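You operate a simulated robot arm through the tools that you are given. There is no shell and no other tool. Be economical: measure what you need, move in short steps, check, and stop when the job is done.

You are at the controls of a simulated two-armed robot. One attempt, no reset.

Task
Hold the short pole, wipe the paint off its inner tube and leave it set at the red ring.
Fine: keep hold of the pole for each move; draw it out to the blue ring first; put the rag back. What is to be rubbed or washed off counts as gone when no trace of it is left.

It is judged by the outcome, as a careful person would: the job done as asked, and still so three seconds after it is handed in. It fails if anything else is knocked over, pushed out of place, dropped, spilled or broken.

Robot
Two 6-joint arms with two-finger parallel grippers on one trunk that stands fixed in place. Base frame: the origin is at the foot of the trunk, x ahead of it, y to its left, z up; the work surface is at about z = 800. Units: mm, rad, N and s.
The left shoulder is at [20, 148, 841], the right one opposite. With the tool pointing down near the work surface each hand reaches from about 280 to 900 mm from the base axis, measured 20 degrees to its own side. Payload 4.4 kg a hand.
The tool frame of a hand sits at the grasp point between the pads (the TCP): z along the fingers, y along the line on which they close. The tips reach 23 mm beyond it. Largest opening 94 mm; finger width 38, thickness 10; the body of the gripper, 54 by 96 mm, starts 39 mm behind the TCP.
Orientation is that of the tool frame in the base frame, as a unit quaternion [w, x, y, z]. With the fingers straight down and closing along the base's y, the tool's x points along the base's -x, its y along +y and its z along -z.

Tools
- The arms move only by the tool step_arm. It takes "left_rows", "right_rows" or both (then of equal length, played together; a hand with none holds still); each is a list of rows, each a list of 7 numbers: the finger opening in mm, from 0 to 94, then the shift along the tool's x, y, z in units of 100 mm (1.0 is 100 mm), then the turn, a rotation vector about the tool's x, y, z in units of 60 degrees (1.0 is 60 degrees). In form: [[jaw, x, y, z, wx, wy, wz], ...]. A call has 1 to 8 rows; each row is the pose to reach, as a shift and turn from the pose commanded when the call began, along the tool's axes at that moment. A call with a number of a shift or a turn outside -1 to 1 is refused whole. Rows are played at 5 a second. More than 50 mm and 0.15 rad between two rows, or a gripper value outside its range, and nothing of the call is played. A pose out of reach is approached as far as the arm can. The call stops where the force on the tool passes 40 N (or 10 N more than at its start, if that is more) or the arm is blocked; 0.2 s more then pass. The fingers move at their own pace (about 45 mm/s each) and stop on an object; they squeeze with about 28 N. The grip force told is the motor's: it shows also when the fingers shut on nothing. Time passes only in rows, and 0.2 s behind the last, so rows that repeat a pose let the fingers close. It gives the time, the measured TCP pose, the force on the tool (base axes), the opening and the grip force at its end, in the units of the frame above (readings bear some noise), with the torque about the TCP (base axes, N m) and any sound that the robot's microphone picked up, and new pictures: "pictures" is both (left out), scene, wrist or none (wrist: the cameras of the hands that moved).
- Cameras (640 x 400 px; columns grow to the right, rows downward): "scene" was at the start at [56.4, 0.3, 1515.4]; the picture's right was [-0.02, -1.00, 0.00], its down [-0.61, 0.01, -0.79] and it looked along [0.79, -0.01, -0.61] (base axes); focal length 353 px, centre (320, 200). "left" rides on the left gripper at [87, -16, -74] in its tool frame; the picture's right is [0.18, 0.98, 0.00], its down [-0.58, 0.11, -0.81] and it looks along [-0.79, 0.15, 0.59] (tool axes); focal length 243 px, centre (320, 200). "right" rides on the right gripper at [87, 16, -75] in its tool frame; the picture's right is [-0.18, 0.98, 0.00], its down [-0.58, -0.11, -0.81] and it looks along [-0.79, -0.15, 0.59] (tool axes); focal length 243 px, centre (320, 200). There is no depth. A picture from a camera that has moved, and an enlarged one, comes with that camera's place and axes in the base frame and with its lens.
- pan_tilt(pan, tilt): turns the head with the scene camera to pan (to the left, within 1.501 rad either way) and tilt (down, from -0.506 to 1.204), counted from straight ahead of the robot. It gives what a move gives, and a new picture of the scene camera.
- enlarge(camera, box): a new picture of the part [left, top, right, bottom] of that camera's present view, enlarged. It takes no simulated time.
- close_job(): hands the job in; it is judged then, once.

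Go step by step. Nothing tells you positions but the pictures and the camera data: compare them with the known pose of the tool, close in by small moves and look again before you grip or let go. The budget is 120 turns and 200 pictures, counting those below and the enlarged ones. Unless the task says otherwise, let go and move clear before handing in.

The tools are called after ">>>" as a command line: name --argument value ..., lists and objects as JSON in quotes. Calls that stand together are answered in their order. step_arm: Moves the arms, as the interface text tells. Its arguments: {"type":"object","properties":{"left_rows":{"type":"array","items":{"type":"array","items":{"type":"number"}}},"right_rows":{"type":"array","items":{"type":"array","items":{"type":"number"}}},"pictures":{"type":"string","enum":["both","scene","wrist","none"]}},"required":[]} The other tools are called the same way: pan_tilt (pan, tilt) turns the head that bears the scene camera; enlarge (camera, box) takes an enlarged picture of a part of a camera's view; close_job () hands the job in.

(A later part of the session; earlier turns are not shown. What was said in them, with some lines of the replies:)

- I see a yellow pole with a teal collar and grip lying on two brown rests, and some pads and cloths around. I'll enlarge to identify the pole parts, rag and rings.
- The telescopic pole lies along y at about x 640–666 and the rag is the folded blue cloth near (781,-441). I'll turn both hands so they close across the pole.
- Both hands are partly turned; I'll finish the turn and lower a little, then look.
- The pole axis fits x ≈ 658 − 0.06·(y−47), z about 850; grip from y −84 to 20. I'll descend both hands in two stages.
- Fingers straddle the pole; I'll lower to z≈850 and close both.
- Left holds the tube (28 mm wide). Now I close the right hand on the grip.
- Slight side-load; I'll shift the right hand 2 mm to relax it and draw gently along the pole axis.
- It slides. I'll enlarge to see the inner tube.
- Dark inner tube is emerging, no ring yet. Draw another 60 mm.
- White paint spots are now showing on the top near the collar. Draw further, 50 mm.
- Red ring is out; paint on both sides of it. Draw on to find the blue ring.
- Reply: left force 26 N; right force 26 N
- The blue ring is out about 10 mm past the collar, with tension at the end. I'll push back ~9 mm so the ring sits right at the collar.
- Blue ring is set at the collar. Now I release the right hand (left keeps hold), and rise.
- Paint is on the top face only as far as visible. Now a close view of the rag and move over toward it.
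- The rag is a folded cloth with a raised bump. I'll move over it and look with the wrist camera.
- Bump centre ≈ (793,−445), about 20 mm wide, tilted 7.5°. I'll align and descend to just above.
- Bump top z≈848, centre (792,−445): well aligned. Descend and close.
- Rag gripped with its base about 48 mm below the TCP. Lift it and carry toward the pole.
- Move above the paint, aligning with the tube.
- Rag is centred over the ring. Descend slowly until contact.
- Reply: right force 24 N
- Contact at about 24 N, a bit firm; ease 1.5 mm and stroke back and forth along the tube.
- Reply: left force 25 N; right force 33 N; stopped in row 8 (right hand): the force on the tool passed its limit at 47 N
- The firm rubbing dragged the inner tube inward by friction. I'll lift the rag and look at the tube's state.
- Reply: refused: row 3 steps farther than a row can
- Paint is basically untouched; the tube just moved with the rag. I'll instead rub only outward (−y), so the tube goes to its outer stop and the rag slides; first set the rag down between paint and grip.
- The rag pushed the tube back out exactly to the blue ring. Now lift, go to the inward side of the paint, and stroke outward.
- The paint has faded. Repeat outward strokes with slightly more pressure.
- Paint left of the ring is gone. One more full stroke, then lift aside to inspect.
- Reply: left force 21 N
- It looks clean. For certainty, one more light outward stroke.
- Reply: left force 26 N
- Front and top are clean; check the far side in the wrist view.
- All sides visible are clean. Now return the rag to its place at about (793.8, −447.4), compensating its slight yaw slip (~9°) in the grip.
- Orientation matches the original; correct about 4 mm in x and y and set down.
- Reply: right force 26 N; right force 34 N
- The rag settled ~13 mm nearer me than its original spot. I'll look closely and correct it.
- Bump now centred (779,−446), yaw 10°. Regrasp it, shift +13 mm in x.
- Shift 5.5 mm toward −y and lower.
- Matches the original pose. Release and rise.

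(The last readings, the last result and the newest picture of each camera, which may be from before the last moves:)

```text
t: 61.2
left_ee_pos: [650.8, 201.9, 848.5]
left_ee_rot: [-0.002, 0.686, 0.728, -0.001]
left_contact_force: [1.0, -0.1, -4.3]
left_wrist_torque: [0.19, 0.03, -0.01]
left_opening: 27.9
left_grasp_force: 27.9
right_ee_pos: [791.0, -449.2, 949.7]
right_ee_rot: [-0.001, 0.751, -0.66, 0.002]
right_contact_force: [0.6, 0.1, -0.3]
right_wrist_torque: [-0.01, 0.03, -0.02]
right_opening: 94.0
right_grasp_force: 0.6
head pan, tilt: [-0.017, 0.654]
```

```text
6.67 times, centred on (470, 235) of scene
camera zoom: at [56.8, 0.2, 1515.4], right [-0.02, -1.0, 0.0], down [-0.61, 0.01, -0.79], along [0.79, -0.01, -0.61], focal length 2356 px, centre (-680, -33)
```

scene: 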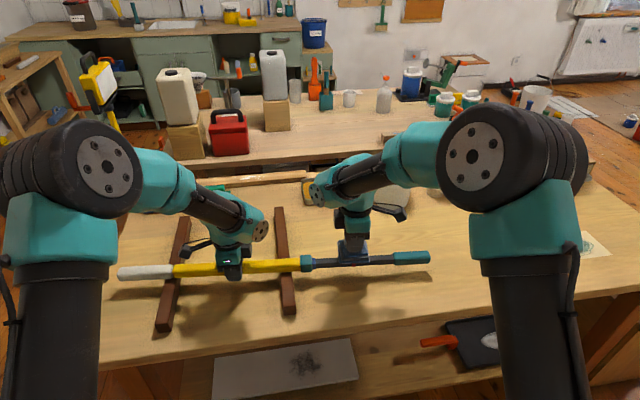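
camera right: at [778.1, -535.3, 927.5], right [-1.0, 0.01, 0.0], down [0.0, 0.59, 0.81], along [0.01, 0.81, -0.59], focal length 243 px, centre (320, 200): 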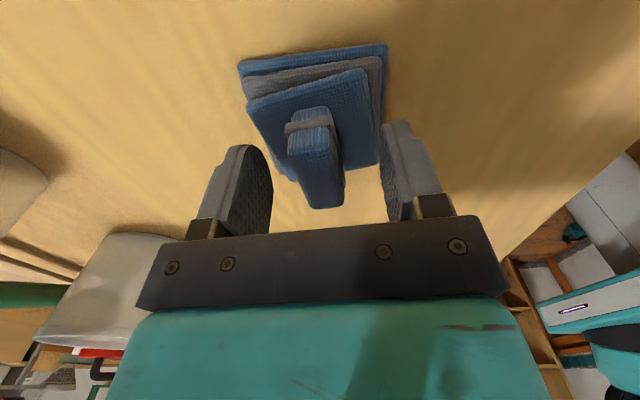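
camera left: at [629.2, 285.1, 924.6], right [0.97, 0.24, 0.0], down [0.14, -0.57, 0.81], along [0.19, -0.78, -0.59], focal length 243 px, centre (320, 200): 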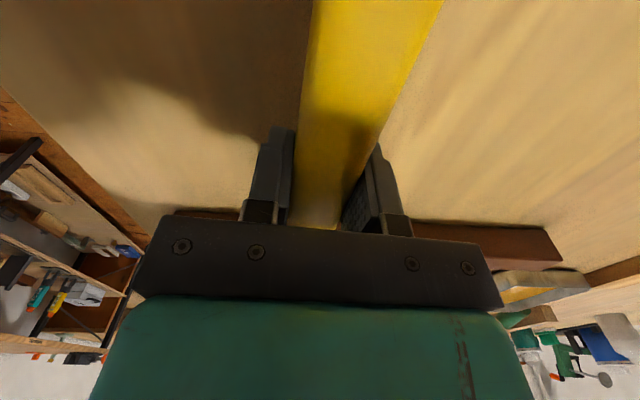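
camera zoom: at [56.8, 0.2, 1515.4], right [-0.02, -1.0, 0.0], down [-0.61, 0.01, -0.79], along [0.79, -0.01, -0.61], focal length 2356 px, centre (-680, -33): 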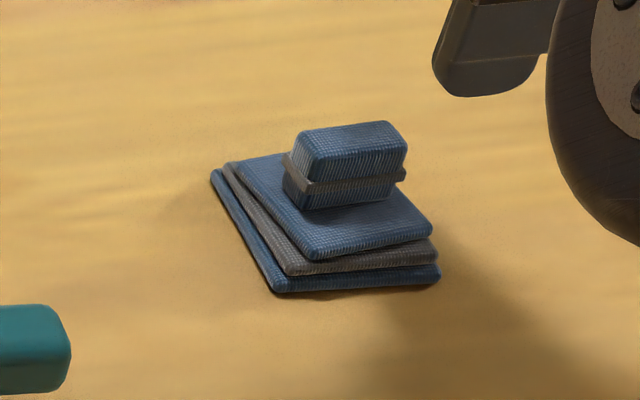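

Rag is back in place. Now return the right hand to the grip.

>>> step_arm --right_rows '[[94, -0.35, 0.15, 0, 0, 0, 0], [94, -0.7, 0.3, 0, 0, 0, 0], [94, -1.0, 0.43, 0, 0, 0, 0]]' --pictures "none"

>>> step_arm --right_rows '[[94, -0.35, 0.15, 0, 0, 0, 0.035], [94, -0.7, 0.3, 0, 0, 0, 0.07], [94, -1.0, 0.44, 0.3, 0, 0, 0.07]]' --pictures "wrist"

```text
t: 62.0
left_ee_pos: [650.8, 203.1, 849.2]
left_ee_rot: [-0.002, 0.686, 0.728, -0.001]
left_contact_force: [0.2, -0.6, -2.3]
left_wrist_torque: [0.22, 0.02, 0.0]
left_opening: 27.8
left_grasp_force: 27.7
right_ee_pos: [734.1, -353.6, 949.3]
right_ee_rot: [0.0, 0.75, -0.661, 0.001]
right_contact_force: [0.3, -0.1, 0.2]
right_wrist_torque: [0.02, -0.01, 0.0]
right_opening: 94.1
right_grasp_force: 0.0
head pan, tilt: [-0.017, 0.654]
```

```text
t: 62.9
left_ee_pos: [650.9, 202.4, 848.5]
left_ee_rot: [-0.002, 0.686, 0.727, -0.002]
left_contact_force: [0.6, -0.8, -3.1]
left_wrist_torque: [0.25, 0.0, -0.03]
left_opening: 27.7
left_grasp_force: 28.3
right_ee_pos: [679.5, -260.3, 918.9]
right_ee_rot: [-0.001, 0.725, -0.689, 0.003]
right_contact_force: [1.0, -0.4, -0.8]
right_wrist_torque: [0.02, -0.02, -0.01]
right_opening: 94.1
right_grasp_force: 0.1
head pan, tilt: [-0.017, 0.654]
camera right: at [666.8, -346.9, 994.2], right [-0.99, 0.13, -0.01], down [0.07, 0.59, 0.81], along [0.11, 0.8, -0.59], focal length 243 px, centre (320, 200)
```

right: 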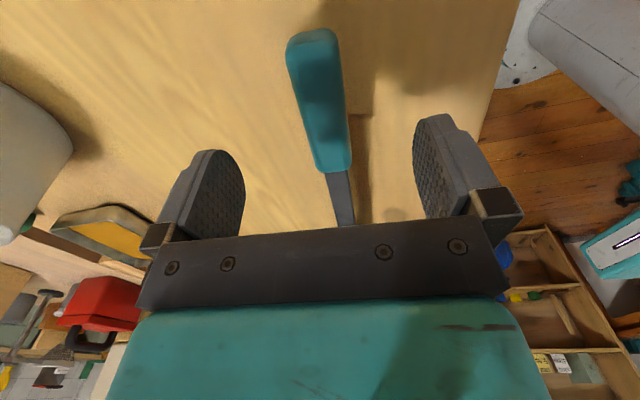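

Aligned; lower to z≈850 and close on the grip.

>>> step_arm --right_rows '[[94, 0, 0, 0.35, 0, 0, 0], [94, 0, 0, 0.69, 0, 0, 0], [60, 0, 0, 0.69, 0, 0, 0], [30, 0, 0, 0.69, 0, 0, 0], [0, 0, 0, 0.69, 0, 0, 0], [0, 0, 0, 0.69, 0, 0, 0], [0, 0, 0, 0.69, 0, 0, 0]]' --pictures "none"

>>> enlarge --camera "scene" --box '[290, 220, 450, 320]'

```text
t: 64.5
left_ee_pos: [651.3, 202.6, 849.4]
left_ee_rot: [-0.001, 0.685, 0.728, -0.003]
left_contact_force: [5.4, 0.7, -3.7]
left_wrist_torque: [0.03, -0.05, 1.36]
left_opening: 27.9
left_grasp_force: 28.0
right_ee_pos: [682.4, -261.0, 848.6]
right_ee_rot: [-0.001, 0.726, -0.687, 0.002]
right_contact_force: [-5.2, -0.8, -0.3]
right_wrist_torque: [0.33, 0.1, 1.06]
right_opening: 29.9
right_grasp_force: 27.8
head pan, tilt: [-0.017, 0.654]
```

```text
4.00 times, centred on (370, 270) of scene
camera zoom: at [56.5, 0.3, 1515.4], right [-0.02, -1.0, 0.0], down [-0.61, 0.01, -0.79], along [0.79, -0.01, -0.61], focal length 1414 px, centre (120, -80)
```

zoom: 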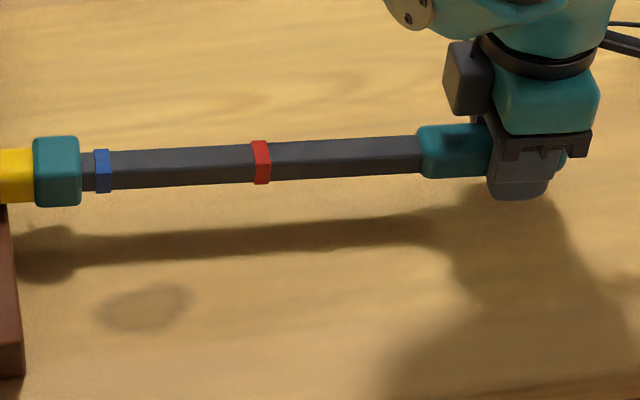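

Push the tube in ~100 mm toward the red ring.

>>> step_arm --right_rows '[[0, -0.12, 0.01, 0, 0, 0, 0], [0, -0.25, 0.01, 0, 0, 0, 0], [0, -0.37, 0.01, 0, 0, 0, 0], [0, -0.5, 0.01, 0, 0, 0, 0], [0, -0.62, 0.01, 0, 0, 0, 0], [0, -0.75, 0.01, 0, 0, 0, 0], [0, -0.87, 0.01, 0, 0, 0, 0], [0, -0.98, 0.01, 0, 0, 0, 0]]' --pictures "none"

>>> enlarge --camera "scene" --box '[290, 235, 370, 285]'

```text
t: 66.2
left_ee_pos: [650.8, 202.5, 848.3]
left_ee_rot: [-0.002, 0.686, 0.728, -0.001]
left_contact_force: [6.5, 1.1, -7.8]
left_wrist_torque: [0.97, 0.01, 1.12]
left_opening: 28.0
left_grasp_force: 28.3
right_ee_pos: [674.7, -162.0, 848.8]
right_ee_rot: [0.0, 0.726, -0.688, 0.002]
right_contact_force: [-6.2, -0.7, 5.0]
right_wrist_torque: [0.84, 0.08, 1.17]
right_opening: 30.0
right_grasp_force: 28.5
head pan, tilt: [-0.017, 0.654]
```

```text
8.00 times, centred on (330, 260) of scene
camera zoom: at [56.5, 0.2, 1515.4], right [-0.02, -1.0, 0.0], down [-0.61, 0.01, -0.79], along [0.79, -0.01, -0.61], focal length 2828 px, centre (240, -280)
```

zoom: 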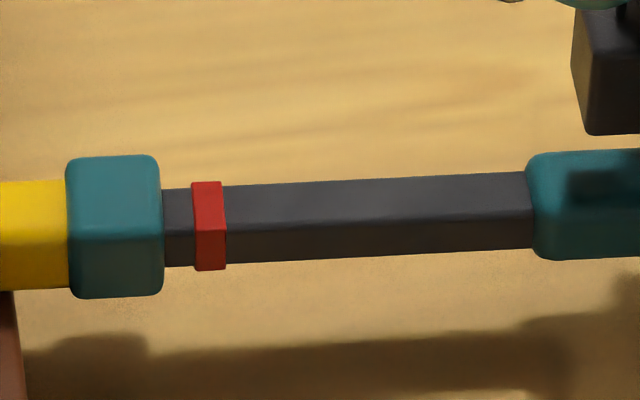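

About 9.5 mm remain between ring and collar; push in 9.5 mm.

>>> step_arm --right_rows '[[0, -0.05, 0.01, -0.005, 0, 0, 0], [0, -0.093, 0.015, -0.005, 0, 0, 0], [0, -0.093, 0.015, -0.005, 0, 0, 0]]' --pictures "none"

>>> enlarge --camera "scene" --box '[290, 235, 370, 285]'

```text
t: 67.0
left_ee_pos: [651.1, 202.9, 849.4]
left_ee_rot: [0.0, 0.686, 0.728, -0.001]
left_contact_force: [3.8, -4.6, 2.1]
left_wrist_torque: [-0.92, -0.15, 0.23]
left_opening: 27.9
left_grasp_force: 27.8
right_ee_pos: [673.4, -153.2, 849.0]
right_ee_rot: [0.0, 0.726, -0.688, 0.002]
right_contact_force: [-3.0, 5.0, -2.3]
right_wrist_torque: [-0.8, 0.03, 0.93]
right_opening: 29.6
right_grasp_force: 27.9
head pan, tilt: [-0.017, 0.654]
```

```text
8.00 times, centred on (330, 260) of scene
camera zoom: at [56.5, 0.3, 1515.4], right [-0.02, -1.0, 0.0], down [-0.61, 0.01, -0.79], along [0.79, -0.01, -0.61], focal length 2828 px, centre (240, -280)
```

zoom: 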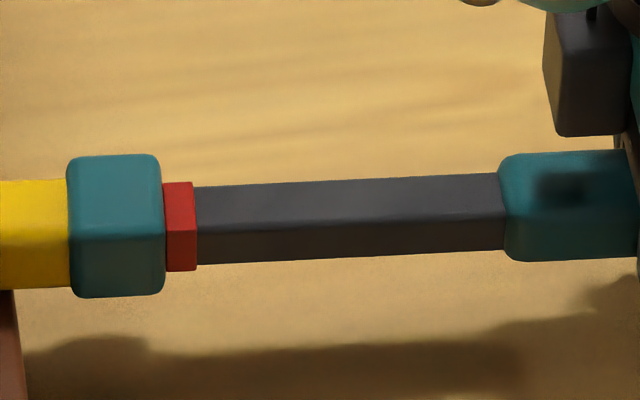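

The red ring sits at the collar. Release the right hand first and rise.

>>> step_arm --right_rows '[[32, 0, 0, 0, 0, 0, 0], [60, 0, 0, 0, 0, 0, 0], [94, 0, 0, 0, 0, 0, 0], [94, 0, 0, 0, 0, 0, 0], [94, 0, 0, -0.25, 0, 0, 0], [94, 0, 0, -0.6, 0, 0, 0], [94, 0, 0, -1.0, 0, 0, 0]]' --pictures "none"

>>> enlarge --camera "scene" --box '[290, 235, 370, 285]'

```text
t: 68.7
left_ee_pos: [649.6, 202.6, 849.3]
left_ee_rot: [-0.002, 0.685, 0.728, 0.0]
left_contact_force: [0.6, -0.3, -4.2]
left_wrist_torque: [0.14, -0.02, -0.03]
left_opening: 27.8
left_grasp_force: 28.0
right_ee_pos: [671.9, -155.5, 949.6]
right_ee_rot: [-0.001, 0.726, -0.688, 0.002]
right_contact_force: [0.3, -0.6, 0.1]
right_wrist_torque: [0.03, 0.02, 0.0]
right_opening: 94.0
right_grasp_force: 0.1
head pan, tilt: [-0.017, 0.654]
```

```text
8.00 times, centred on (330, 260) of scene
camera zoom: at [56.8, 0.3, 1515.4], right [-0.02, -1.0, 0.0], down [-0.61, 0.01, -0.79], along [0.79, -0.01, -0.61], focal length 2828 px, centre (240, -280)
```

zoom: 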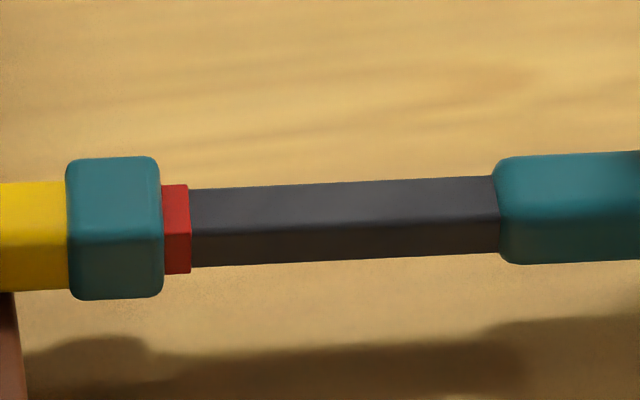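

Still at the red ring. Release the left hand and rise clear.

>>> step_arm --left_rows '[[29, 0, 0, 0, 0, 0, 0], [34, 0, 0, 0, 0, 0, 0], [60, 0, 0, 0, 0, 0, 0], [94, 0, 0, 0, 0, 0, 0], [94, 0, 0, 0, 0, 0, 0], [94, 0, 0, -0.25, 0, 0, 0], [94, 0, 0, -0.6, 0, 0, 0], [94, 0, 0, -1.0, 0, 0, 0]]' --pictures "scene"

>>> enlarge --camera "scene" --box '[290, 235, 370, 285]'

>>> enlarge --camera "scene" --box '[100, 200, 420, 360]'

```text
t: 70.5
left_ee_pos: [648.3, 203.4, 950.2]
left_ee_rot: [-0.002, 0.686, 0.728, 0.0]
left_contact_force: [-0.1, 0.5, 0.4]
left_wrist_torque: [-0.02, -0.01, 0.0]
left_opening: 93.9
left_grasp_force: 0.1
right_ee_pos: [671.8, -155.4, 950.0]
right_ee_rot: [-0.001, 0.726, -0.688, 0.002]
right_contact_force: [-1.0, 0.2, -0.5]
right_wrist_torque: [-0.01, 0.01, 0.0]
right_opening: 93.9
right_grasp_force: 0.2
head pan, tilt: [-0.017, 0.654]
```

scene: 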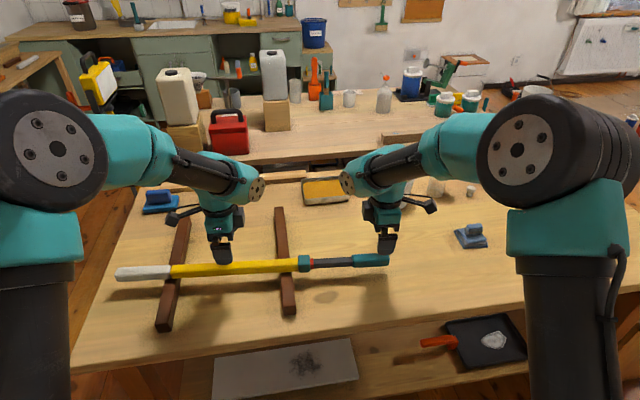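

```text
8.00 times, centred on (330, 260) of scene
camera zoom: at [56.7, 0.3, 1515.4], right [-0.02, -1.0, 0.0], down [-0.61, 0.01, -0.79], along [0.79, -0.01, -0.61], focal length 2828 px, centre (240, -280)
```

zoom: 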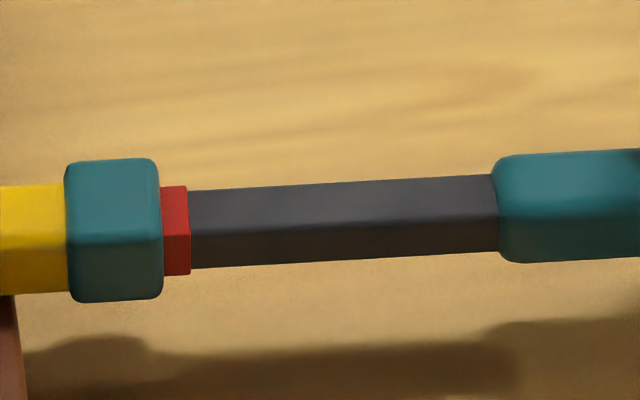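

```text
2.00 times, centred on (260, 280) of scene
camera zoom: at [56.7, 0.3, 1515.4], right [-0.02, -1.0, 0.0], down [-0.61, 0.01, -0.79], along [0.79, -0.01, -0.61], focal length 707 px, centre (440, 40)
```

zoom: 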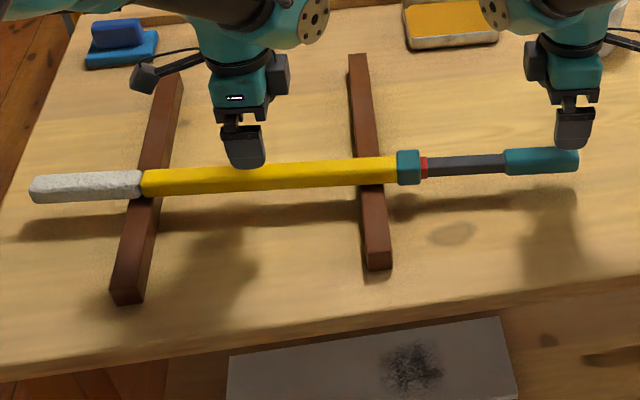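

The pole rests on its two supports, set at the red ring, with the tube clean, the rag back in place and both hands clear. I'm handing in.

>>> close_job

```text
The job is handed in.
```

I wiped the paint off the inner tube, with no trace left on the sides I could see, and set the pole at the red ring; the rag is back in its place.

I drew the tube out to the blue ring first. While wiping, the rag's friction pulled the tube part of the way in, so I pushed it back out with the rag against the grip and finished with lighter outward strokes. The left hand held the pole throughout.
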